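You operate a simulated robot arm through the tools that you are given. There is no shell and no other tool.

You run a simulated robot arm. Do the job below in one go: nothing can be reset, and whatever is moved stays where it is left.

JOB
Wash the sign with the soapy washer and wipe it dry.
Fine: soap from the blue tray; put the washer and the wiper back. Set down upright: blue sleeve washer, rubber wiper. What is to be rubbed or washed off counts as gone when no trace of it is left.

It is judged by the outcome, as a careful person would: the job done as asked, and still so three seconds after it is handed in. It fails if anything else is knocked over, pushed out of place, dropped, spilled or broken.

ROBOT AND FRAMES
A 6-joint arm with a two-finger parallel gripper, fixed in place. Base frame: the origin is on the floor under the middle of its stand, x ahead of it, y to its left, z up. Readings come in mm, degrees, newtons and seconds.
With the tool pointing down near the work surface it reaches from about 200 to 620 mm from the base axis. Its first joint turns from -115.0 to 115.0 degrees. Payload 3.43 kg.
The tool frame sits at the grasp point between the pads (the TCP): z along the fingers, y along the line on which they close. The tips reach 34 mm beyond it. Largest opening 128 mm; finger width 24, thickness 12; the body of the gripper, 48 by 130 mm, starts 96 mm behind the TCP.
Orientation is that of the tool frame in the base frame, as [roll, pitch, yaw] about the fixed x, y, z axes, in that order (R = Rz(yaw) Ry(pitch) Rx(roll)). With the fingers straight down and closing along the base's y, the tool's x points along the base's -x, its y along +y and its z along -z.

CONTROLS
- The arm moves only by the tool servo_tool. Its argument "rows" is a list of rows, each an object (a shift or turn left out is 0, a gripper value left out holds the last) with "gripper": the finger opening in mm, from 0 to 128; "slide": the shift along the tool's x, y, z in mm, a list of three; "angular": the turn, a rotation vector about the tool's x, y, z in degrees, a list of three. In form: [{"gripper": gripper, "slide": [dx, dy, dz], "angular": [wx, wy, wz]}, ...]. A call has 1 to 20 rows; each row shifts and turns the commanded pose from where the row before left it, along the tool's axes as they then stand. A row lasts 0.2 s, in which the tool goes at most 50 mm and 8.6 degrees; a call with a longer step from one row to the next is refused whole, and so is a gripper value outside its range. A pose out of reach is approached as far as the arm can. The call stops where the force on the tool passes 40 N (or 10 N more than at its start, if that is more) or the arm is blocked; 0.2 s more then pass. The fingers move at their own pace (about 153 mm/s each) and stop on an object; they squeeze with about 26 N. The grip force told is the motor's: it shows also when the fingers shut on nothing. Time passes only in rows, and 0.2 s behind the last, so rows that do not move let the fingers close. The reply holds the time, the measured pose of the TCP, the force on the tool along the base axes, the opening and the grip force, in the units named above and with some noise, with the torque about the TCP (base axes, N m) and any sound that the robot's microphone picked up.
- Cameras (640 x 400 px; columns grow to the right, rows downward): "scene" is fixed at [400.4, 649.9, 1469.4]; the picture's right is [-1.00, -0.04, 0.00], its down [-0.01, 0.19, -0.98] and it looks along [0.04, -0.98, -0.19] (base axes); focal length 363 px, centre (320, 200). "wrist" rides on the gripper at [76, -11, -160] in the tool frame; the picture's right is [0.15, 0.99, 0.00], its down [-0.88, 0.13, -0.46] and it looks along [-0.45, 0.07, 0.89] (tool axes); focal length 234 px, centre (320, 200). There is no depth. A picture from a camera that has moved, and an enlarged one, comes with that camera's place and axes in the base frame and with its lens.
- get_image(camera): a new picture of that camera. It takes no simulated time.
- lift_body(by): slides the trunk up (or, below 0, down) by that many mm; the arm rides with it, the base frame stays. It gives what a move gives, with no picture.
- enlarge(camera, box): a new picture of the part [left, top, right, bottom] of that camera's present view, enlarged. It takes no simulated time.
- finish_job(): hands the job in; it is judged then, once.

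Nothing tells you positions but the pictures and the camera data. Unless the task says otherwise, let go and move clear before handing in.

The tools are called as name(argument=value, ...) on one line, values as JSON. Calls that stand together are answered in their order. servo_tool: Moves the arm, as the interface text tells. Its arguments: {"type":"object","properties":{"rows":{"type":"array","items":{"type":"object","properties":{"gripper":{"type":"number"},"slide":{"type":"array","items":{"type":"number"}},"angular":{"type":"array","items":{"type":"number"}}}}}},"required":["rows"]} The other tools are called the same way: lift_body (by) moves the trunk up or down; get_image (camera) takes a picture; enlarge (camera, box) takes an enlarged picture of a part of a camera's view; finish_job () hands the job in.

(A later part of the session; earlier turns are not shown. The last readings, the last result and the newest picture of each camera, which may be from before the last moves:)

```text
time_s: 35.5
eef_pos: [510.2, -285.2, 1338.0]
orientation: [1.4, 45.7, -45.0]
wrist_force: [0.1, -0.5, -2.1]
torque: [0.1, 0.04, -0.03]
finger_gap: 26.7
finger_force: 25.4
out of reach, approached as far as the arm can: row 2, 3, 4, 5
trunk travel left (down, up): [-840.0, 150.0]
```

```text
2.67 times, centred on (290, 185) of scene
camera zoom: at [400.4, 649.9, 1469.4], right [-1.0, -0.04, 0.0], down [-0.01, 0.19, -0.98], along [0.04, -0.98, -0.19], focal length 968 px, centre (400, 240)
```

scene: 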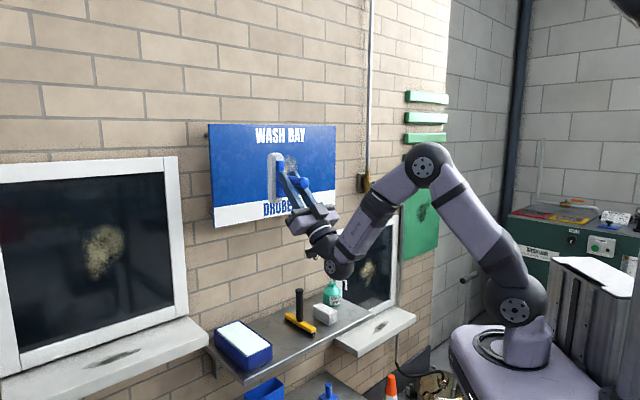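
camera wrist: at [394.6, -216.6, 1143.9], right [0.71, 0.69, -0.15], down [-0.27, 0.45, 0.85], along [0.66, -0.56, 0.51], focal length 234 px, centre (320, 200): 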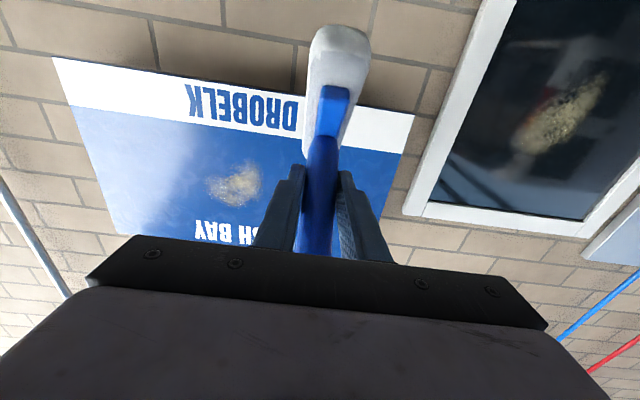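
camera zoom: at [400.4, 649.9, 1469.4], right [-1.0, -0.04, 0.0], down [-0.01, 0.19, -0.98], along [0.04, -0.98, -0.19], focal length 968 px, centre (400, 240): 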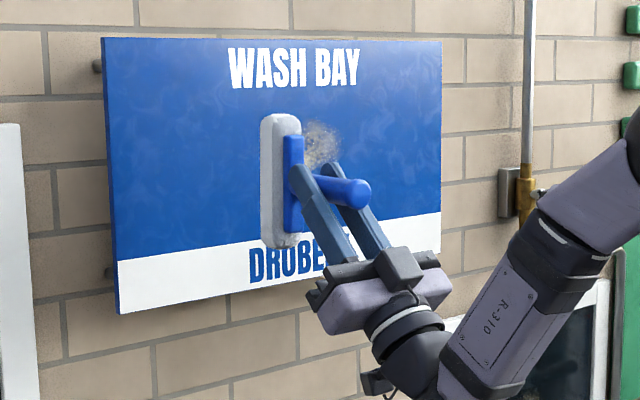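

Some rows fell short, most likely a wrist joint limit with the forearm this steep. I'll lower the trunk so the forearm sits flatter, then bring the washer up and level in front of the stain.

lift_body(by=-150)

servo_tool(rows=[{"slide": [0, -10, 0], "angular": [-1.4, 0, 0]}, {"slide": [-18, -10, 24.5]}, {"slide": [-18, -10, 24.5]}, {"slide": [-18, -10, 24.5]}, {"slide": [-18, -10, 24.5]}, {"slide": [-18, -10, 24.5]}, {}])

get_image(camera="scene")

```text
time_s: 37.3
eef_pos: [510.1, -284.5, 1188.2]
orientation: [1.5, 45.9, -45.0]
wrist_force: [0.3, 0.9, -1.4]
torque: [0.07, 0.06, -0.03]
finger_gap: 27.0
finger_force: 26.0
trunk travel left (down, up): [-690.0, 300.0]
```

```text
time_s: 38.9
eef_pos: [520.4, -278.8, 1337.9]
orientation: [0.7, 46.2, -45.0]
wrist_force: [0.2, 0.6, -1.9]
torque: [0.05, 0.08, 0.01]
finger_gap: 27.1
finger_force: 26.0
out of reach, approached as far as the arm can: row 1, 2, 3, 4, 5, 6
trunk travel left (down, up): [-690.0, 300.0]
```

```text
taken
```

scene: 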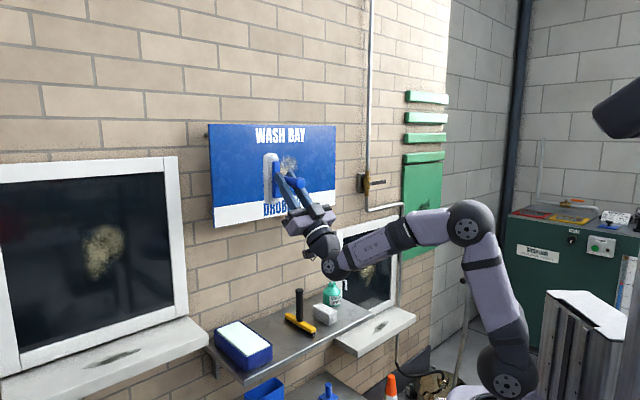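

I think the forearm roll joint flipped while passing the wrist singularity off-centre and is now near its limit. I'll undo it: lower the washer, rotate back, centre on the wall normal (q=0), and rotate up again with the tool in the arm's plane.

servo_tool(rows=[{"slide": [28.6, 0, -27.9]}, {"slide": [28.6, 0, -27.9]}, {"slide": [28.6, 0, -27.9]}, {"slide": [28.6, 0, -27.9]}, {"slide": [28.6, 0, -27.9]}, {"angular": [0, 8, 0]}, {"angular": [0, 8, 0]}, {"angular": [0, 8, 0]}, {"angular": [0, 8, 0]}, {"angular": [0, 8, 0]}])

```text
time_s: 41.1
eef_pos: [520.1, -273.5, 1138.4]
orientation: [0.7, 86.0, -44.3]
wrist_force: [0.1, -0.4, -1.9]
torque: [0.07, 0.06, 0.01]
finger_gap: 26.9
finger_force: 25.8
out of reach, approached as far as the arm can: row 1
trunk travel left (down, up): [-690.0, 300.0]
```

servo_tool(rows=[{"angular": [0, 8.25, 0]}, {"angular": [0, 8.25, 0]}, {"angular": [0, 8.25, 0]}, {"angular": [0, 8.25, 0]}, {"angular": [0, 8.25, 0]}, {"angular": [0, 8.25, 0]}, {}])

get_image(camera="scene")

```text
time_s: 42.7
eef_pos: [521.5, -274.4, 1138.3]
orientation: [179.9, 44.4, 134.9]
wrist_force: [-0.3, 0.0, -1.2]
torque: [0.05, 0.0, -0.01]
finger_gap: 27.0
finger_force: 26.0
trunk travel left (down, up): [-690.0, 300.0]
```

```text
taken
```

scene: 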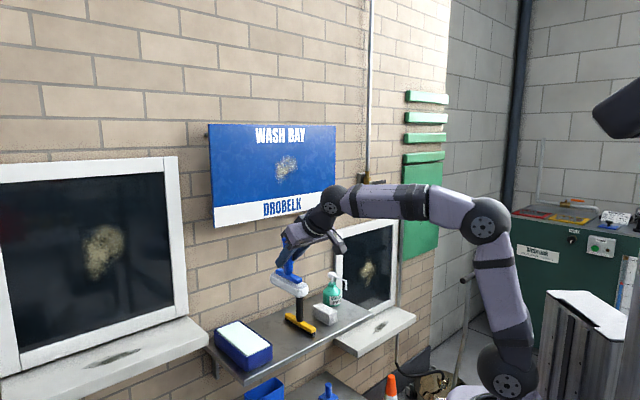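

servo_tool(rows=[{"slide": [0, -35, 0]}, {"slide": [0, -35, 0]}, {"slide": [0, -35, 0]}, {"slide": [0, -35, 0]}, {"slide": [0, -34.5, 0]}, {}])

```text
time_s: 44.1
eef_pos: [394.3, -396.7, 1138.0]
orientation: [180.0, 44.6, 134.9]
wrist_force: [0.1, -0.4, -0.7]
torque: [-0.01, 0.0, -0.02]
finger_gap: 27.0
finger_force: 25.8
trunk travel left (down, up): [-690.0, 300.0]
```

servo_tool(rows=[{"slide": [-16.2, 0, -9.3], "angular": [0, -8.2, 0]}, {"slide": [-17.3, 0, -6.9], "angular": [0, -8.2, 0]}, {"slide": [-18.1, 0, -4.4], "angular": [0, -8.2, 0]}, {"slide": [-18.6, 0, -1.7], "angular": [0, -8.2, 0]}, {"slide": [-18.7, 0, 0.9], "angular": [0, -8.2, 0]}, {"slide": [-18.3, 0, 3.6], "angular": [0, -8.2, 0]}, {}])

enlarge(camera="scene", box=[240, 110, 580, 360])

```text
time_s: 45.7
eef_pos: [424.4, -408.8, 1230.2]
orientation: [151.5, 89.0, 108.6]
wrist_force: [-0.8, -0.3, -1.5]
torque: [0.07, 0.06, 0.0]
finger_gap: 27.0
finger_force: 26.0
out of reach, approached as far as the arm can: row 4, 5
trunk travel left (down, up): [-690.0, 300.0]
```

```text
1.60 times, centred on (410, 235) of scene
camera zoom: at [400.4, 649.9, 1469.4], right [-1.0, -0.04, 0.0], down [-0.01, 0.19, -0.98], along [0.04, -0.98, -0.19], focal length 581 px, centre (176, 144)
```

zoom: 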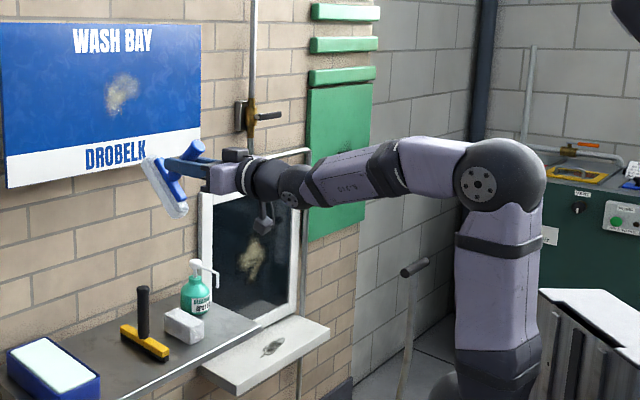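

servo_tool(rows=[{"slide": [-18.0, 0, 1.7], "angular": [2.1, -7.56, -0.5]}, {"slide": [-17.7, 0, 4.1], "angular": [0, -7.56, 0]}, {"slide": [-17.0, 0, 6.3], "angular": [0, -7.56, 0]}, {"slide": [-16, 0, 8.6], "angular": [0, -7.56, 0]}, {"slide": [-14.7, 0, 10.5], "angular": [0, -7.56, 0]}, {"slide": [-13.2, 0, 12.4], "angular": [0, -7.56, 0]}, {}])

get_image(camera="scene")

```text
time_s: 47.3
eef_pos: [355.1, -470.1, 1356.3]
orientation: [-1.3, 46.1, -44.8]
wrist_force: [-0.6, 0.1, -1.3]
torque: [0.06, 0.06, -0.01]
finger_gap: 27.0
finger_force: 26.0
out of reach, approached as far as the arm can: row 1, 2, 3, 4, 5, 6
trunk travel left (down, up): [-690.0, 300.0]
```

```text
taken
```

scene: 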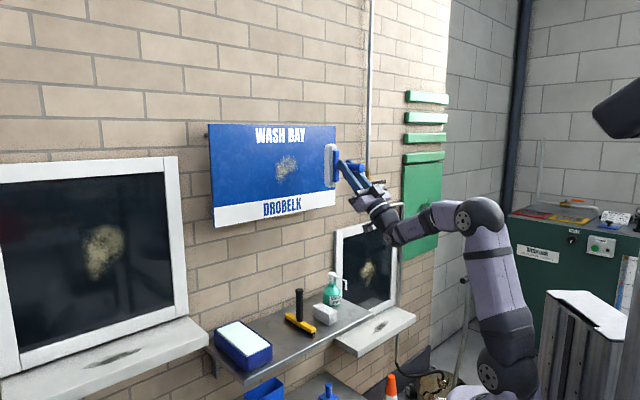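

The tool can't pass above the forearm line without flipping that joint. A better option is to go back to the 45° downward tilt and spin the tool 180° about its own axis, so the washer's handle points at the sign with the arm coming from above. First I'll undo the flip.

servo_tool(rows=[{"slide": [28.8, 0, -27.7]}, {"slide": [28.8, 0, -27.7]}, {"slide": [28.8, 0, -27.7]}, {"slide": [28.8, 0, -27.7]}, {"slide": [28.8, 0, -27.7]}, {"angular": [0, 8.1, 0]}, {"angular": [0, 8.1, 0]}, {"angular": [0, 8.1, 0]}, {"angular": [0, 8.1, 0]}, {"angular": [0, 8.1, 0]}, {"angular": [0, 8.1, 0]}, {"angular": [0, 8.1, 0]}, {"angular": [0, 8.1, 0]}, {"angular": [0, 8.1, 0]}, {"angular": [0, 8.1, 0]}, {"angular": [0, 8.1, 0]}, {}])

```text
time_s: 50.9
eef_pos: [337.9, -479.3, 1157.3]
orientation: [179.8, 45.2, 134.8]
wrist_force: [0.6, -0.4, -1.6]
torque: [0.01, 0.0, -0.01]
finger_gap: 26.7
finger_force: 25.9
out of reach, approached as far as the arm can: row 1, 2
trunk travel left (down, up): [-690.0, 300.0]
```

servo_tool(rows=[{"slide": [0, 34, 0]}, {"slide": [0, 34, 0]}, {"slide": [0, 32, 0]}, {"angular": [0, 0, -8.5]}, {"angular": [0, 0, -8.5]}, {"angular": [0, 0, -8.5]}, {"angular": [0, 0, -8.5]}, {"angular": [0, 0, -8.5]}, {"angular": [0, 0, -8.5]}, {"angular": [0, 0, -8.5]}, {"angular": [0, 0, -8.5]}, {"angular": [0, 0, -8.5]}, {"angular": [0, 0, -8.5]}, {}])

get_image(camera="scene")

```text
time_s: 53.9
eef_pos: [408.5, -408.2, 1158.8]
orientation: [-134.9, 3.7, -138.4]
wrist_force: [0.5, -0.4, -1.6]
torque: [0.09, -0.05, 0.02]
finger_gap: 26.7
finger_force: 25.9
trunk travel left (down, up): [-690.0, 300.0]
```

```text
taken
```

scene: 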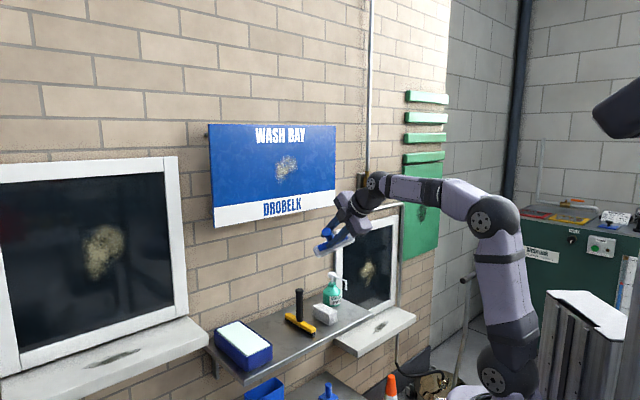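

servo_tool(rows=[{"angular": [0, 0, -8.5]}, {"angular": [0, 0, -8.5]}, {"angular": [0, 0, -8.5]}, {"angular": [0, 0, -8.5]}, {"angular": [0, 0, -8.5]}, {"angular": [0, 0, -8.5]}, {"angular": [0, 0, -8.5]}, {"angular": [0, 0, -8.5]}, {"angular": [0, 0, -8.5]}, {"angular": [0, 0, -8.5]}, {"angular": [0, 0, -8.5]}, {"angular": [0, 0, -1.5]}, {}])

get_image(camera="scene")

get_image(camera="wrist")

```text
time_s: 56.7
eef_pos: [455.5, -358.2, 1154.4]
orientation: [180.0, -45.3, -45.5]
wrist_force: [0.9, 1.0, -1.8]
torque: [0.07, 0.1, 0.01]
finger_gap: 27.0
finger_force: 26.1
out of reach, approached as far as the arm can: row 10, 11, 12
trunk travel left (down, up): [-690.0, 300.0]
```

```text
taken
```

scene: 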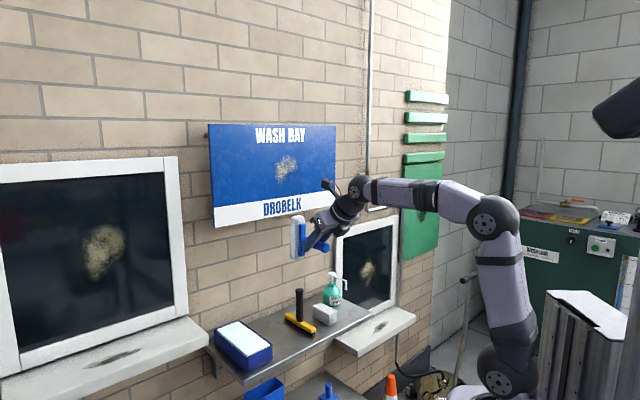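

```text
taken
camera wrist: at [423.5, -307.4, 1320.3], right [-0.63, -0.77, 0.1], down [-0.75, 0.58, -0.31], along [0.17, -0.27, -0.95], focal length 234 px, centre (320, 200)
```

wrist: 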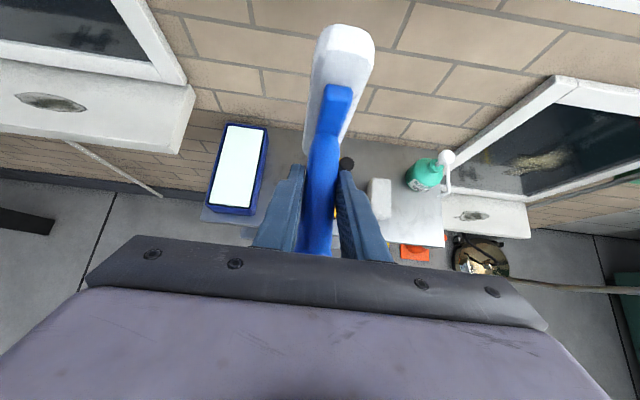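

The spin worked up to the flange joint's limit. Backing off about 26° keeps the sleeve flat on the sign and only leans the handle, so I'll set that, then raise the trunk.

servo_tool(rows=[{"angular": [0, -2.9, 0]}, {"angular": [0, 0, 6.5]}, {"angular": [0, 0, 6.5]}, {"angular": [0, 0, 6.5]}, {"angular": [0, 0, 6.5]}, {}])

lift_body(by=300)

get_image(camera="scene")

get_image(camera="wrist")

```text
time_s: 58.1
eef_pos: [459.0, -354.3, 1153.8]
orientation: [-158.0, -37.1, -78.7]
wrist_force: [0.1, 0.9, -2.2]
torque: [0.07, 0.04, 0.0]
finger_gap: 26.6
finger_force: 26.4
out of reach, approached as far as the arm can: row 1
trunk travel left (down, up): [-690.0, 300.0]
```

```text
time_s: 61.1
eef_pos: [459.8, -354.1, 1452.5]
orientation: [-158.1, -37.0, -78.6]
wrist_force: [0.1, -0.4, -1.1]
torque: [0.09, 0.04, 0.02]
finger_gap: 26.8
finger_force: 25.6
trunk travel left (down, up): [-990.0, 0.0]
```

```text
taken
```

scene: 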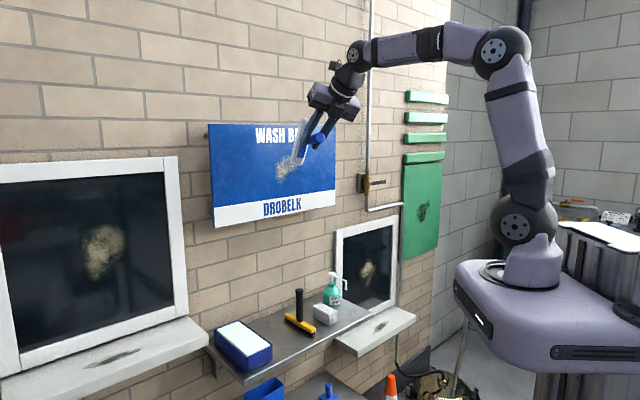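

```text
taken
camera wrist: at [405.9, -333.4, 1620.8], right [-0.83, -0.52, -0.21], down [-0.47, 0.85, -0.23], along [0.3, -0.1, -0.95], focal length 234 px, centre (320, 200)
```

wrist: 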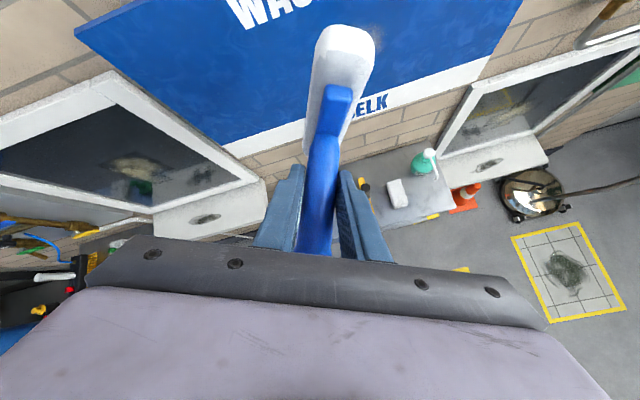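

servo_tool(rows=[{"slide": [-7.05, -7.7, 31]}, {"slide": [-7.05, -7.7, 31]}, {"slide": [-7.05, -7.7, 31]}, {"slide": [-7.05, -7.7, 31]}, {}])

enlarge(camera="scene", box=[190, 100, 390, 240])

get_image(camera="wrist")

```text
time_s: 62.3
eef_pos: [541.1, -378.2, 1353.9]
orientation: [-157.9, -37.2, -78.6]
wrist_force: [0.9, 0.4, -0.9]
torque: [0.06, 0.03, 0.01]
finger_gap: 26.7
finger_force: 25.9
trunk travel left (down, up): [-990.0, 0.0]
```

```text
2.86 times, centred on (290, 170) of scene
camera zoom: at [400.4, 649.9, 1469.4], right [-1.0, -0.04, 0.0], down [-0.01, 0.19, -0.98], along [0.04, -0.98, -0.19], focal length 1037 px, centre (406, 286)
```

zoom: 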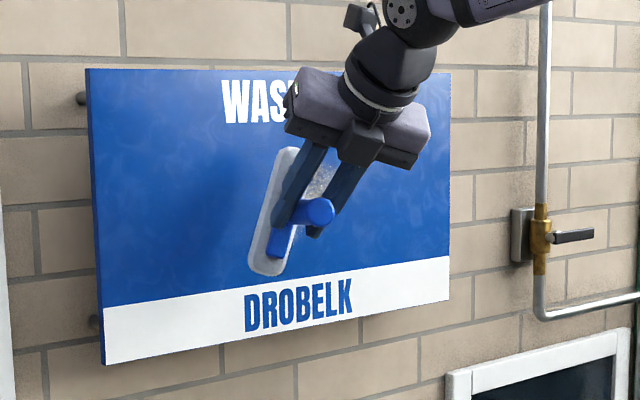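

```text
taken
camera wrist: at [487.6, -357.1, 1522.0], right [-0.83, -0.52, -0.21], down [-0.47, 0.85, -0.23], along [0.3, -0.1, -0.95], focal length 234 px, centre (320, 200)
```

wrist: 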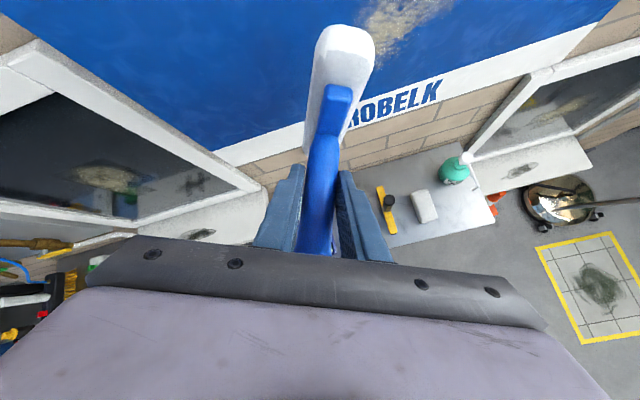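

servo_tool(rows=[{"slide": [10, -4.9, 10.1]}, {"slide": [10, -4.9, 10.1]}, {"slide": [2.66, -1.31, 2.69]}, {"slide": [2.66, -1.31, 2.69]}, {}])

enlarge(camera="scene", box=[190, 100, 390, 240])

```text
time_s: 63.5
eef_pos: [568.7, -406.6, 1353.7]
orientation: [-158.0, -37.1, -78.5]
wrist_force: [-0.2, 0.2, -2.4]
torque: [0.08, 0.07, 0.02]
finger_gap: 26.7
finger_force: 25.7
trunk travel left (down, up): [-990.0, 0.0]
```

```text
2.86 times, centred on (290, 170) of scene
camera zoom: at [400.4, 649.9, 1469.4], right [-1.0, -0.04, 0.0], down [-0.01, 0.19, -0.98], along [0.04, -0.98, -0.19], focal length 1037 px, centre (406, 286)
```

zoom: 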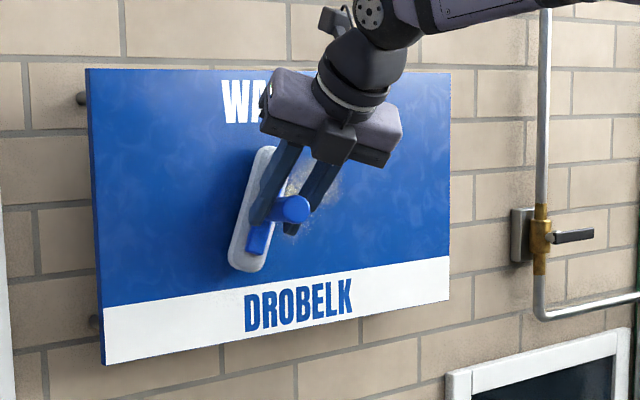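

servo_tool(rows=[{"slide": [1.33, -0.65, 1.34]}, {"slide": [1.33, -0.65, 1.34]}, {"slide": [1.33, -0.65, 1.34]}, {}])

```text
time_s: 64.5
eef_pos: [569.7, -407.7, 1355.4]
orientation: [-158.0, -37.1, -78.7]
wrist_force: [-6.8, 8.6, -1.0]
torque: [0.43, 0.23, 0.15]
finger_gap: 26.7
finger_force: 25.6
trunk travel left (down, up): [-990.0, 0.0]
```

Contact at p≈691 with about 11 N. I'll sweep the washer across the stain toward -q.

servo_tool(rows=[{"slide": [4.4, 9.0, 0]}, {"slide": [4.4, 9.0, 0]}, {"slide": [4.4, 9.0, 0]}, {"slide": [4.4, 9.0, 0]}, {"slide": [4.4, 9.0, 0]}, {"slide": [4.4, 9.0, 0]}, {"slide": [4.4, 9.0, 0]}, {"slide": [4.4, 9.0, 0]}, {"slide": [4.4, 9.0, 0]}])

enlarge(camera="scene", box=[190, 100, 390, 240])

get_image(camera="wrist")

```text
time_s: 66.5
eef_pos: [507.2, -473.1, 1355.2]
orientation: [-158.0, -37.2, -78.6]
wrist_force: [-2.8, 5.4, -1.2]
torque: [-0.16, -0.13, -0.01]
finger_gap: 26.9
finger_force: 25.5
trunk travel left (down, up): [-990.0, 0.0]
```

```text
2.86 times, centred on (290, 170) of scene
camera zoom: at [400.4, 649.9, 1469.4], right [-1.0, -0.04, 0.0], down [-0.01, 0.19, -0.98], along [0.04, -0.98, -0.19], focal length 1037 px, centre (406, 286)
```

zoom: 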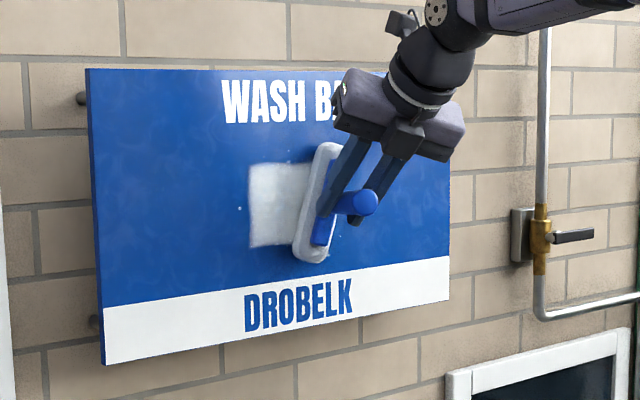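

```text
taken
camera wrist: at [453.6, -451.6, 1522.3], right [-0.83, -0.52, -0.21], down [-0.47, 0.85, -0.23], along [0.3, -0.1, -0.95], focal length 234 px, centre (320, 200)
```

wrist: 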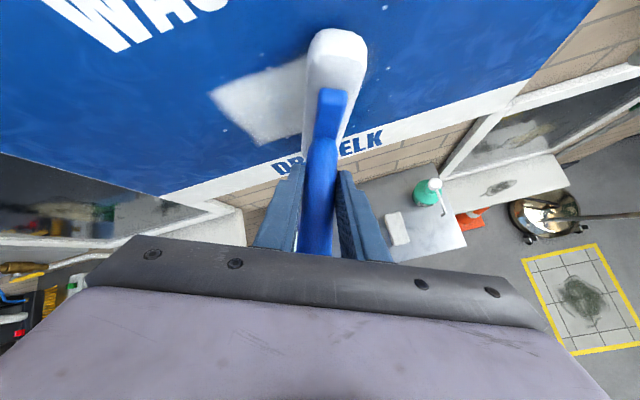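

The soap film is going on, as a band about 92 mm tall. I'll continue across the stain and then do passes shifted up and down to cover its fringes.

servo_tool(rows=[{"slide": [4.4, 9.0, 0]}, {"slide": [4.4, 9.0, 0]}, {"slide": [4.4, 9.0, 0]}, {"slide": [4.4, 9.0, 0]}, {"slide": [4.4, 9.0, 0]}, {"slide": [4.4, 9.0, 0]}, {"slide": [4.4, 9.0, 0]}])

enlarge(camera="scene", box=[190, 100, 390, 240])

```text
time_s: 68.1
eef_pos: [457.2, -523.2, 1355.3]
orientation: [-158.0, -37.1, -78.5]
wrist_force: [-1.4, 4.3, -1.7]
torque: [-0.21, -0.1, -0.03]
finger_gap: 26.8
finger_force: 26.6
trunk travel left (down, up): [-990.0, 0.0]
```

```text
2.86 times, centred on (290, 170) of scene
camera zoom: at [400.4, 649.9, 1469.4], right [-1.0, -0.04, 0.0], down [-0.01, 0.19, -0.98], along [0.04, -0.98, -0.19], focal length 1037 px, centre (406, 286)
```

zoom: 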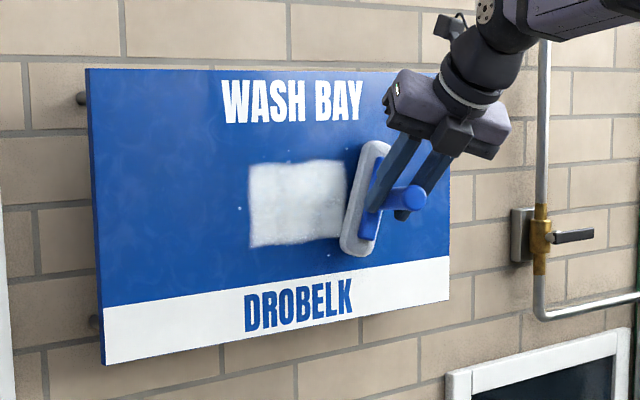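

servo_tool(rows=[{"slide": [5.7, 8.3, 1.3]}, {"slide": [4.4, 9.0, 0]}, {"slide": [4.4, 9.0, 0]}])

enlarge(camera="scene", box=[230, 120, 350, 210])

```text
time_s: 68.9
eef_pos: [441.3, -542.7, 1355.4]
orientation: [-158.3, -36.8, -78.7]
wrist_force: [-7.9, 14.2, -4.0]
torque: [0.03, -0.05, 0.08]
finger_gap: 26.6
finger_force: 26.0
trunk travel left (down, up): [-990.0, 0.0]
```

```text
4.44 times, centred on (290, 165) of scene
camera zoom: at [400.4, 649.9, 1469.4], right [-1.0, -0.04, 0.0], down [-0.01, 0.19, -0.98], along [0.04, -0.98, -0.19], focal length 1613 px, centre (453, 356)
```

zoom: 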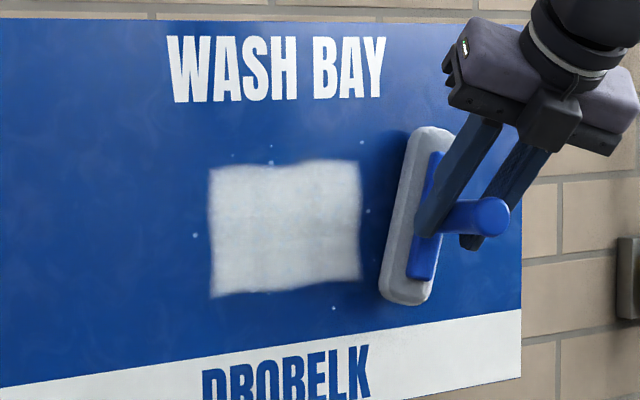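

servo_tool(rows=[{"slide": [-4.6, -8.9, -0.2]}, {"slide": [-4.6, -8.9, -0.2]}, {"slide": [-4.6, -8.9, -0.2]}, {"slide": [-4.6, -8.9, -0.2]}, {"slide": [-4.6, -8.9, -0.2]}, {"slide": [-4.6, -8.9, -0.2]}, {"slide": [-4.6, -8.9, -0.2]}, {"slide": [-4.6, -8.9, -0.2]}, {"slide": [-4.6, -8.9, -0.2]}, {"slide": [-4.6, -8.9, -0.2]}, {"slide": [-4.6, -8.9, -0.2]}, {"slide": [-4.6, -8.9, -0.2]}, {"slide": [-4.6, -8.9, -0.2]}, {"slide": [-4.6, -8.9, -0.2]}, {"slide": [-4.6, -8.9, -0.2]}, {"slide": [-4.6, -8.9, -0.2]}, {"slide": [-4.6, -8.9, -0.2]}, {"slide": [-4.6, -8.9, -0.2]}])

enlarge(camera="scene", box=[210, 110, 350, 215])

```text
time_s: 72.7
eef_pos: [561.2, -414.1, 1354.6]
orientation: [-158.2, -37.0, -78.4]
wrist_force: [-0.3, -0.7, -1.2]
torque: [0.08, 0.06, 0.0]
finger_gap: 26.8
finger_force: 25.3
trunk travel left (down, up): [-990.0, 0.0]
```

```text
3.81 times, centred on (280, 162) of scene
camera zoom: at [400.4, 649.9, 1469.4], right [-1.0, -0.04, 0.0], down [-0.01, 0.19, -0.98], along [0.04, -0.98, -0.19], focal length 1383 px, centre (472, 343)
```

zoom: 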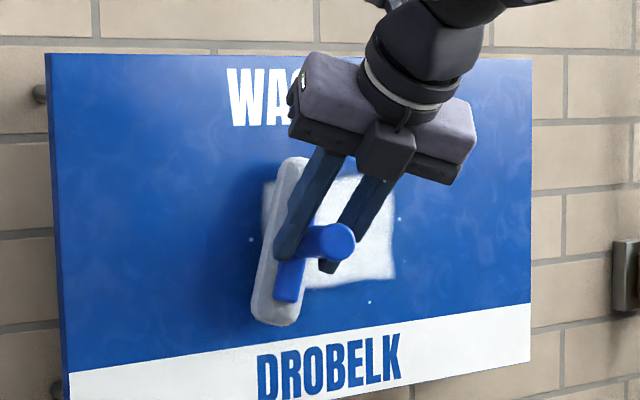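

servo_tool(rows=[{"slide": [1.7, -0.8, 1.7]}, {"slide": [1.7, -0.8, 1.7]}, {"slide": [4.6, 8.9, 0.2]}, {"slide": [4.6, 8.9, 0.2]}, {"slide": [4.6, 8.9, 0.2]}, {"slide": [4.6, 8.9, 0.2]}, {"slide": [4.6, 8.9, 0.2]}, {"slide": [4.6, 8.9, 0.2]}, {"slide": [4.6, 8.9, 0.2]}, {"slide": [4.6, 8.9, 0.2]}])

servo_tool(rows=[{"slide": [4.6, 8.9, 0.2]}, {"slide": [4.6, 8.9, 0.2]}, {"slide": [4.6, 8.9, 0.2]}, {"slide": [4.6, 8.9, 0.2]}, {"slide": [4.6, 8.9, 0.2]}, {"slide": [4.6, 8.9, 0.2]}, {"slide": [4.6, 8.9, 0.2]}, {"slide": [4.6, 8.9, 0.2]}])

enlarge(camera="scene", box=[230, 120, 350, 210])

```text
time_s: 74.9
eef_pos: [509.3, -473.9, 1354.8]
orientation: [-158.0, -37.3, -78.6]
wrist_force: [-3.7, 8.5, -0.6]
torque: [-0.43, -0.2, 0.12]
finger_gap: 26.7
finger_force: 26.4
trunk travel left (down, up): [-990.0, 0.0]
```

```text
time_s: 76.7
eef_pos: [453.8, -531.8, 1354.2]
orientation: [-158.0, -37.2, -78.7]
wrist_force: [-5.0, 13.4, -1.5]
torque: [-0.16, -0.11, 0.31]
finger_gap: 26.4
finger_force: 26.1
trunk travel left (down, up): [-990.0, 0.0]
```

```text
4.44 times, centred on (290, 165) of scene
camera zoom: at [400.4, 649.9, 1469.4], right [-1.0, -0.04, 0.0], down [-0.01, 0.19, -0.98], along [0.04, -0.98, -0.19], focal length 1613 px, centre (453, 356)
```

zoom: 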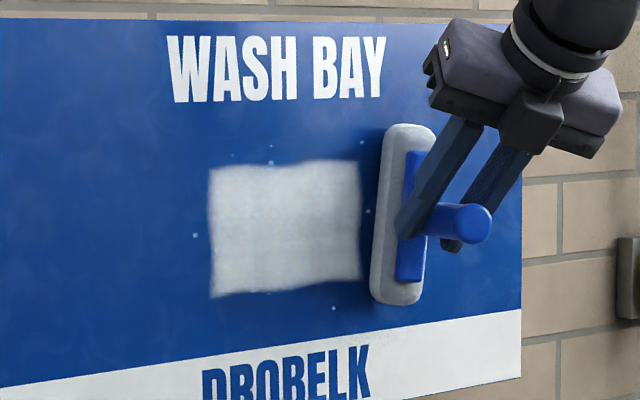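

The patch is fully soaped after three passes. I'll back the washer off the sign and return to the upright carrying orientation.

servo_tool(rows=[{"slide": [-26.6, 13.1, -26.9]}, {"slide": [-31, 4, -26.9]}, {"slide": [-31, 4, -26.9]}, {}])

enlarge(camera="scene", box=[200, 110, 380, 230])

lift_body(by=-150)

get_image(camera="wrist")

```text
time_s: 77.7
eef_pos: [394.4, -431.5, 1355.8]
orientation: [-158.3, -37.0, -78.8]
wrist_force: [0.0, -1.1, -2.0]
torque: [0.07, 0.05, -0.02]
finger_gap: 26.4
finger_force: 26.3
out of reach, approached as far as the arm can: row 2
trunk travel left (down, up): [-990.0, 0.0]
```

```text
3.33 times, centred on (290, 170) of scene
camera zoom: at [400.4, 649.9, 1469.4], right [-1.0, -0.04, 0.0], down [-0.01, 0.19, -0.98], along [0.04, -0.98, -0.19], focal length 1210 px, centre (420, 300)
```

zoom: 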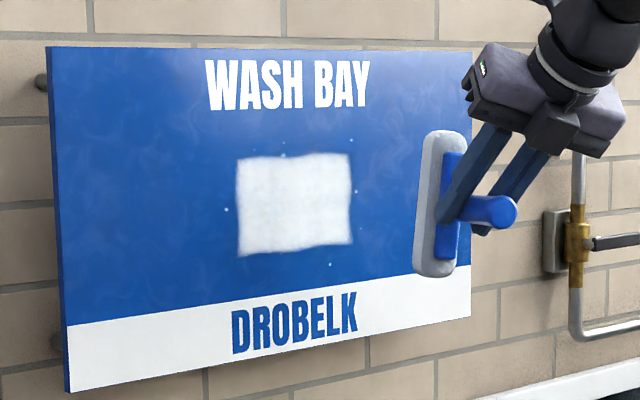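

```text
time_s: 79.5
eef_pos: [392.4, -431.8, 1207.0]
orientation: [-158.3, -37.1, -78.8]
wrist_force: [-0.1, 0.5, -1.8]
torque: [0.06, 0.06, -0.01]
finger_gap: 26.2
finger_force: 25.8
trunk travel left (down, up): [-840.0, 150.0]
```

```text
taken
camera wrist: at [340.2, -410.6, 1374.6], right [-0.84, -0.51, -0.2], down [-0.46, 0.85, -0.23], along [0.29, -0.1, -0.95], focal length 234 px, centre (320, 200)
```

wrist: 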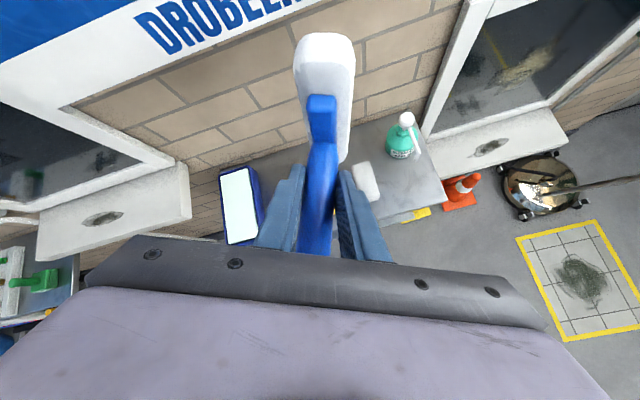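

servo_tool(rows=[{"angular": [0, 0, 8.55]}, {"angular": [0, 0, 8.55]}, {"angular": [0, 0, 8.55]}, {"angular": [0, 0, 8.55]}, {"angular": [0, 0, 8.55]}, {"angular": [0, 0, 8.55]}, {"angular": [0, 0, 8.55]}, {"angular": [0, 0, 8.55]}, {"angular": [0, 0, 8.55]}, {"angular": [0, 0, 8.55]}, {"angular": [0, 0, 8.55]}, {"angular": [0, 0, 8.55]}, {"angular": [0, 0, 8.55]}, {"angular": [0, 0, 8.55]}, {"angular": [0, 0, 8.55]}, {"angular": [0, 0, 8.55]}, {"angular": [0, 0, 8.55]}, {"angular": [0, 0, 8.55]}, {}])

get_image(camera="wrist")

get_image(camera="scene")

```text
time_s: 83.5
eef_pos: [392.8, -431.6, 1206.8]
orientation: [180.0, 42.2, 134.6]
wrist_force: [1.2, -0.2, -1.7]
torque: [-0.02, 0.0, 0.01]
finger_gap: 26.5
finger_force: 25.9
trunk travel left (down, up): [-840.0, 150.0]
```

```text
taken
camera wrist: at [271.5, -323.2, 1274.1], right [0.63, 0.77, -0.1], down [0.34, -0.16, 0.93], along [0.7, -0.62, -0.36], focal length 234 px, centre (320, 200)
```

wrist: 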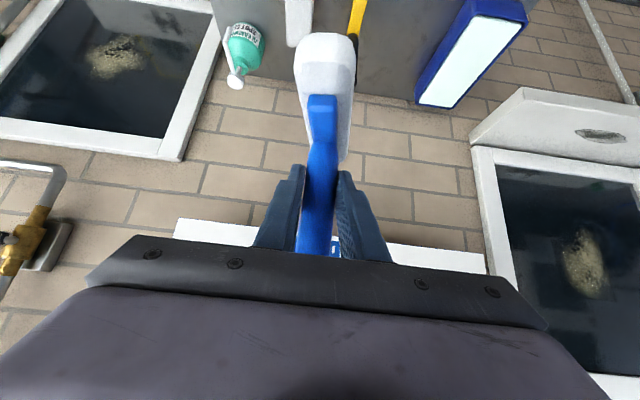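

```text
taken
```

scene: 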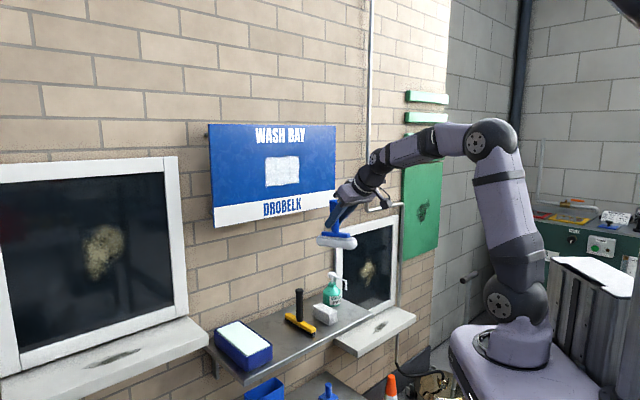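

servo_tool(rows=[{"slide": [0, 0, 0], "angular": [0, -2.25, 0]}, {}])

enlarge(camera="scene", box=[300, 170, 420, 260])

enlarge(camera="wrist", box=[220, 10, 440, 270])

```text
time_s: 84.0
eef_pos: [391.9, -430.6, 1206.0]
orientation: [-179.9, 44.5, 134.5]
wrist_force: [0.9, 0.8, -1.9]
torque: [0.0, 0.02, 0.04]
finger_gap: 26.0
finger_force: 26.2
trunk travel left (down, up): [-840.0, 150.0]
```

```text
4.44 times, centred on (360, 215) of scene
camera zoom: at [400.4, 649.9, 1469.4], right [-1.0, -0.04, 0.0], down [-0.01, 0.19, -0.98], along [0.04, -0.98, -0.19], focal length 1613 px, centre (142, 133)
```

zoom: 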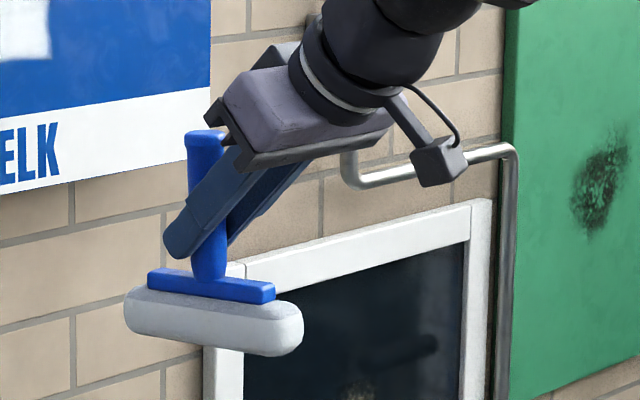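

```text
1.54 times, centred on (330, 140) of wrist
camera zoom: at [269.4, -321.9, 1267.3], right [0.63, 0.77, -0.1], down [0.31, -0.13, 0.94], along [0.71, -0.63, -0.32], focal length 360 px, centre (305, 292)
```

zoom: 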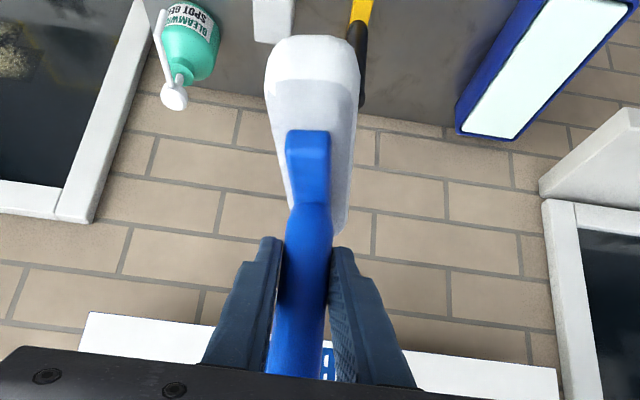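

The washer slipped slightly in the grip, about 10° about its handle and 3° of tilt. I'll correct that with the tool so it stands square again.

servo_tool(rows=[{"slide": [0, 20, 0], "angular": [3.5, 0, 3.57]}, {"slide": [0, 20, 0], "angular": [3.5, 0, 3.57]}, {"slide": [0, 20, 0], "angular": [0, -3.5, 0]}, {}])

enlarge(camera="scene", box=[290, 170, 410, 260])

get_image(camera="wrist")

```text
time_s: 85.0
eef_pos: [438.8, -394.2, 1207.5]
orientation: [-179.9, 48.0, 124.7]
wrist_force: [0.0, 0.3, -1.5]
torque: [0.02, 0.03, 0.01]
finger_gap: 26.0
finger_force: 26.1
trunk travel left (down, up): [-840.0, 150.0]
```

```text
4.44 times, centred on (350, 215) of scene
camera zoom: at [400.4, 649.9, 1469.4], right [-1.0, -0.04, 0.0], down [-0.01, 0.19, -0.98], along [0.04, -0.98, -0.19], focal length 1613 px, centre (187, 133)
```

zoom: 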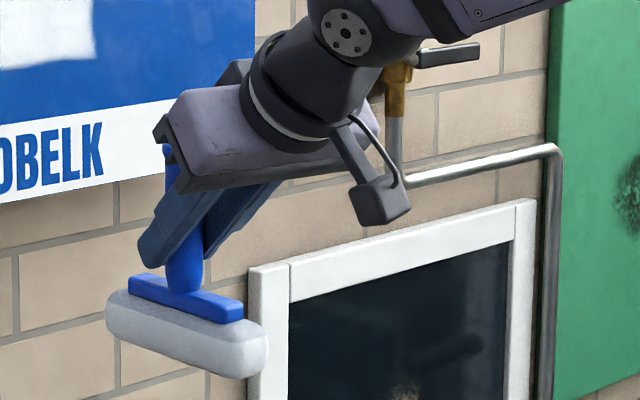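

```text
taken
camera wrist: at [335.1, -261.4, 1257.8], right [0.76, 0.64, -0.11], down [0.25, -0.13, 0.96], along [0.6, -0.75, -0.26], focal length 234 px, centre (320, 200)
```

wrist: 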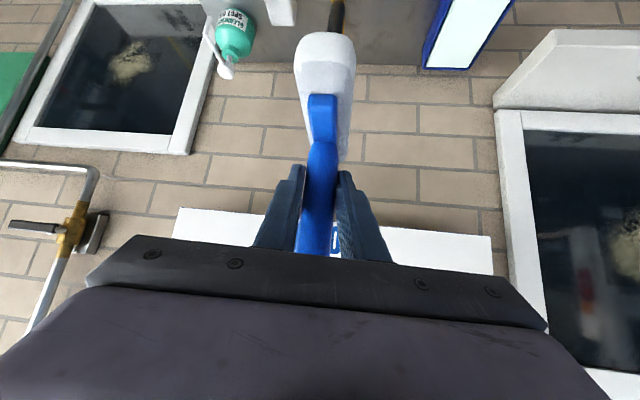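

enlarge(camera="scene", box=[300, 195, 350, 245])

```text
8.00 times, centred on (325, 220) of scene
camera zoom: at [400.4, 649.9, 1469.4], right [-1.0, -0.04, 0.0], down [-0.01, 0.19, -0.98], along [0.04, -0.98, -0.19], focal length 2904 px, centre (280, 40)
```

zoom: 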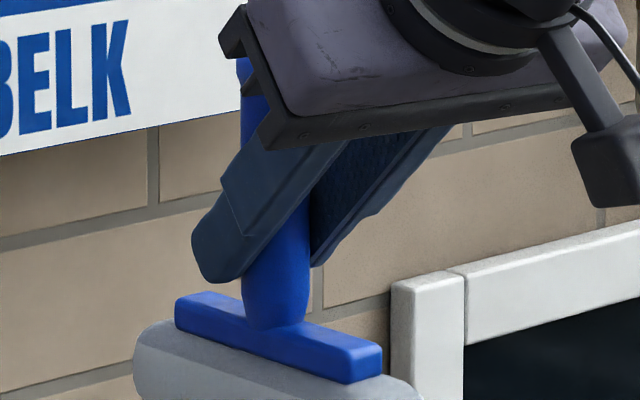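

servo_tool(rows=[{"slide": [26, 19.8, 18.6]}, {"slide": [26, 19.8, 18.6]}, {"slide": [26, 19.8, 18.6]}, {"slide": [26, 19.8, 18.6]}, {"slide": [-4.2, 5.7, 38.3]}, {"slide": [-4.2, 5.7, 38.3]}, {"slide": [-4.2, 5.7, 38.3]}, {"slide": [-4.2, 5.7, 38.3]}, {}])

enlarge(camera="scene", box=[205, 250, 345, 370])

get_image(camera="wrist")

```text
time_s: 87.0
eef_pos: [585.2, -426.5, 987.7]
orientation: [-179.9, 48.0, 124.7]
wrist_force: [-0.3, 0.1, -1.9]
torque: [0.05, 0.0, 0.0]
finger_gap: 26.3
finger_force: 25.7
trunk travel left (down, up): [-840.0, 150.0]
```

```text
3.33 times, centred on (275, 310) of scene
camera zoom: at [400.4, 649.9, 1469.4], right [-1.0, -0.04, 0.0], down [-0.01, 0.19, -0.98], along [0.04, -0.98, -0.19], focal length 1210 px, centre (470, -167)
```

zoom: 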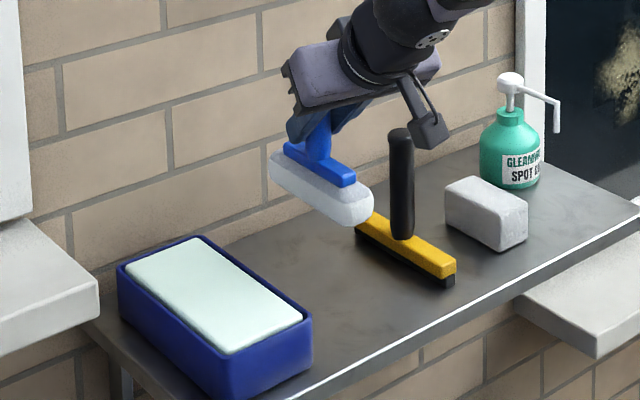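

```text
taken
camera wrist: at [481.1, -293.9, 1039.5], right [0.76, 0.64, -0.11], down [0.25, -0.13, 0.96], along [0.6, -0.75, -0.26], focal length 234 px, centre (320, 200)
```

wrist: 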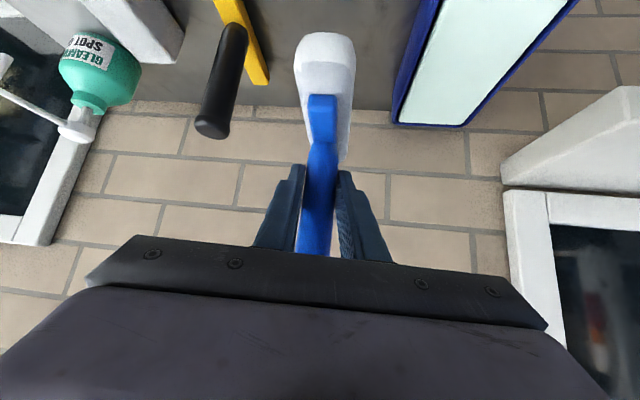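

servo_tool(rows=[{"slide": [14.9, 0, 13.4]}, {"slide": [14.9, 0, 13.4]}, {"slide": [14.9, 0, 13.4]}, {"slide": [11.1, 0, 10]}, {"slide": [3.7, 0, 3.3]}, {}])

enlarge(camera="scene", box=[225, 280, 325, 370])

```text
time_s: 88.5
eef_pos: [584.5, -426.6, 908.2]
orientation: [180.0, 47.9, 124.7]
wrist_force: [-0.7, -0.1, -1.5]
torque: [0.03, -0.01, 0.0]
finger_gap: 26.2
finger_force: 26.2
trunk travel left (down, up): [-840.0, 150.0]
```

```text
4.44 times, centred on (275, 325) of scene
camera zoom: at [400.4, 649.9, 1469.4], right [-1.0, -0.04, 0.0], down [-0.01, 0.19, -0.98], along [0.04, -0.98, -0.19], focal length 1613 px, centre (520, -356)
```

zoom: 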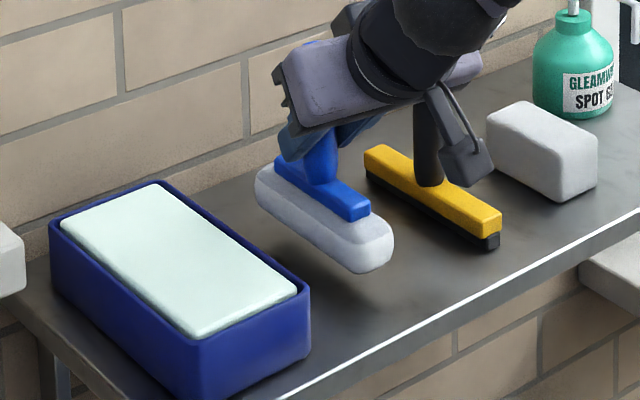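

servo_tool(rows=[{"slide": [2.97, 0, 2.68]}, {"slide": [2.97, 0, 2.68]}, {"slide": [1.5, 0, 1.34]}, {}])

enlarge(camera="scene", box=[225, 280, 325, 370])

```text
time_s: 89.5
eef_pos: [584.7, -426.9, 899.0]
orientation: [-179.8, 47.9, 124.8]
wrist_force: [-1.2, -0.2, -1.7]
torque: [0.02, 0.0, -0.02]
finger_gap: 26.3
finger_force: 26.5
trunk travel left (down, up): [-840.0, 150.0]
```

```text
4.44 times, centred on (275, 325) of scene
camera zoom: at [400.4, 649.9, 1469.4], right [-1.0, -0.04, 0.0], down [-0.01, 0.19, -0.98], along [0.04, -0.98, -0.19], focal length 1613 px, centre (520, -356)
```

zoom: 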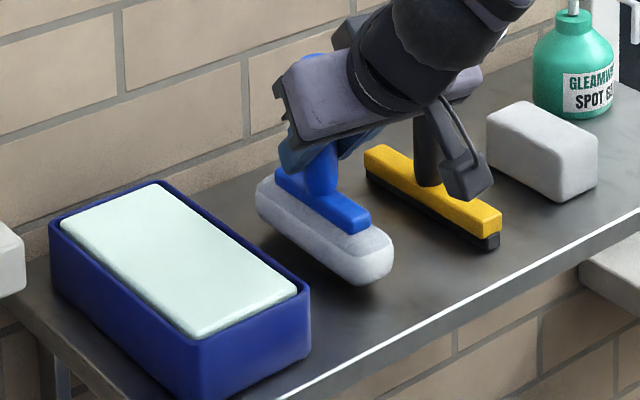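

servo_tool(rows=[{"slide": [1.5, 0, 1.34]}, {"slide": [1.5, 0, 1.34]}, {}])

servo_tool(rows=[{"slide": [0.75, 0, 0.67]}, {"slide": [0.75, 0, 0.67]}, {}])

enlarge(camera="scene", box=[225, 280, 325, 370])

```text
time_s: 90.2
eef_pos: [585.5, -427.7, 893.7]
orientation: [-180.0, 48.0, 124.7]
wrist_force: [-0.5, -0.2, -1.1]
torque: [0.01, 0.0, -0.05]
finger_gap: 26.4
finger_force: 25.9
trunk travel left (down, up): [-840.0, 150.0]
```

```text
time_s: 91.0
eef_pos: [585.8, -427.9, 893.3]
orientation: [-179.9, 47.9, 124.8]
wrist_force: [0.6, -0.2, -1.0]
torque: [-0.03, 0.02, 0.02]
finger_gap: 26.6
finger_force: 26.2
trunk travel left (down, up): [-840.0, 150.0]
```

```text
4.44 times, centred on (275, 325) of scene
camera zoom: at [400.4, 649.9, 1469.4], right [-1.0, -0.04, 0.0], down [-0.01, 0.19, -0.98], along [0.04, -0.98, -0.19], focal length 1613 px, centre (520, -356)
```

zoom: 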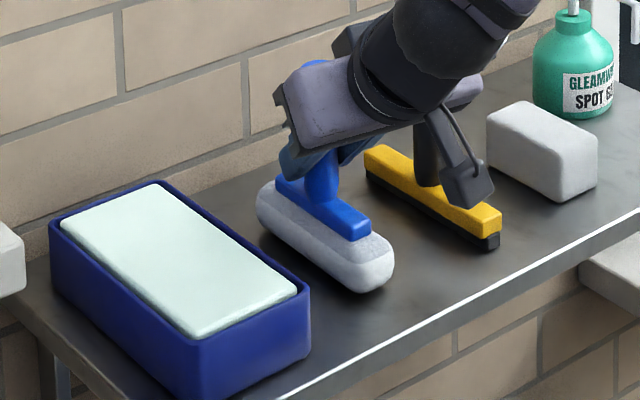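

servo_tool(rows=[{"slide": [0.75, 0, 0.67]}, {"slide": [0.75, 0, 0.67]}, {}])

```text
time_s: 91.8
eef_pos: [584.7, -426.4, 891.3]
orientation: [-180.0, 48.0, 124.7]
wrist_force: [1.5, -1.1, 1.6]
torque: [0.04, 0.0, -0.02]
finger_gap: 26.4
finger_force: 26.1
trunk travel left (down, up): [-840.0, 150.0]
```

servo_tool(rows=[{"gripper": 30}, {"gripper": 40}, {"gripper": 60}, {"gripper": 70}, {}])

enlarge(camera="scene", box=[225, 280, 325, 370])

get_image(camera="wrist")

```text
time_s: 93.0
eef_pos: [584.4, -426.0, 891.0]
orientation: [-179.8, 47.8, 124.8]
wrist_force: [0.2, -0.2, 0.9]
torque: [0.02, 0.02, 0.03]
finger_gap: 69.8
finger_force: 0.0
trunk travel left (down, up): [-840.0, 150.0]
```

```text
4.44 times, centred on (275, 325) of scene
camera zoom: at [400.4, 649.9, 1469.4], right [-1.0, -0.04, 0.0], down [-0.01, 0.19, -0.98], along [0.04, -0.98, -0.19], focal length 1613 px, centre (520, -356)
```

zoom: 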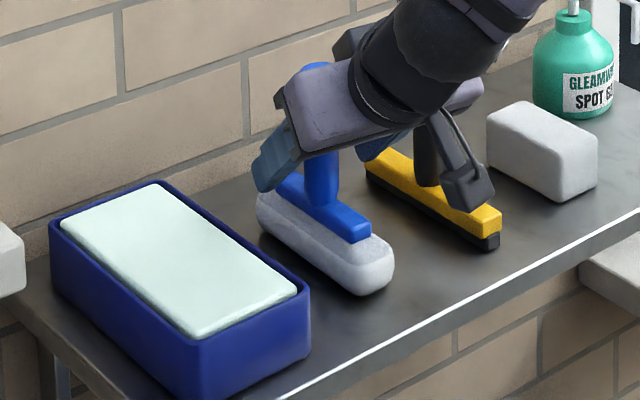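

```text
taken
camera wrist: at [480.3, -293.5, 942.0], right [0.76, 0.64, -0.11], down [0.25, -0.13, 0.96], along [0.6, -0.75, -0.26], focal length 234 px, centre (320, 200)
```

wrist: 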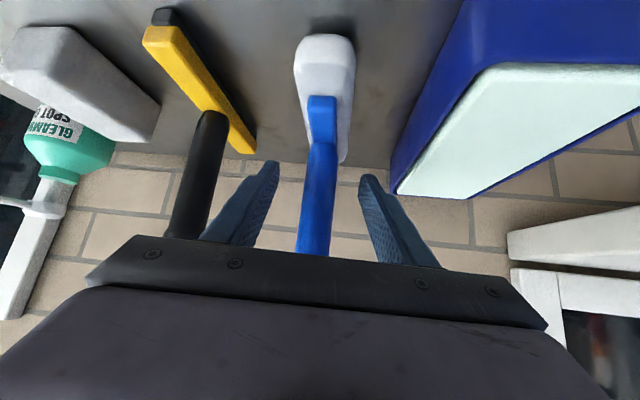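

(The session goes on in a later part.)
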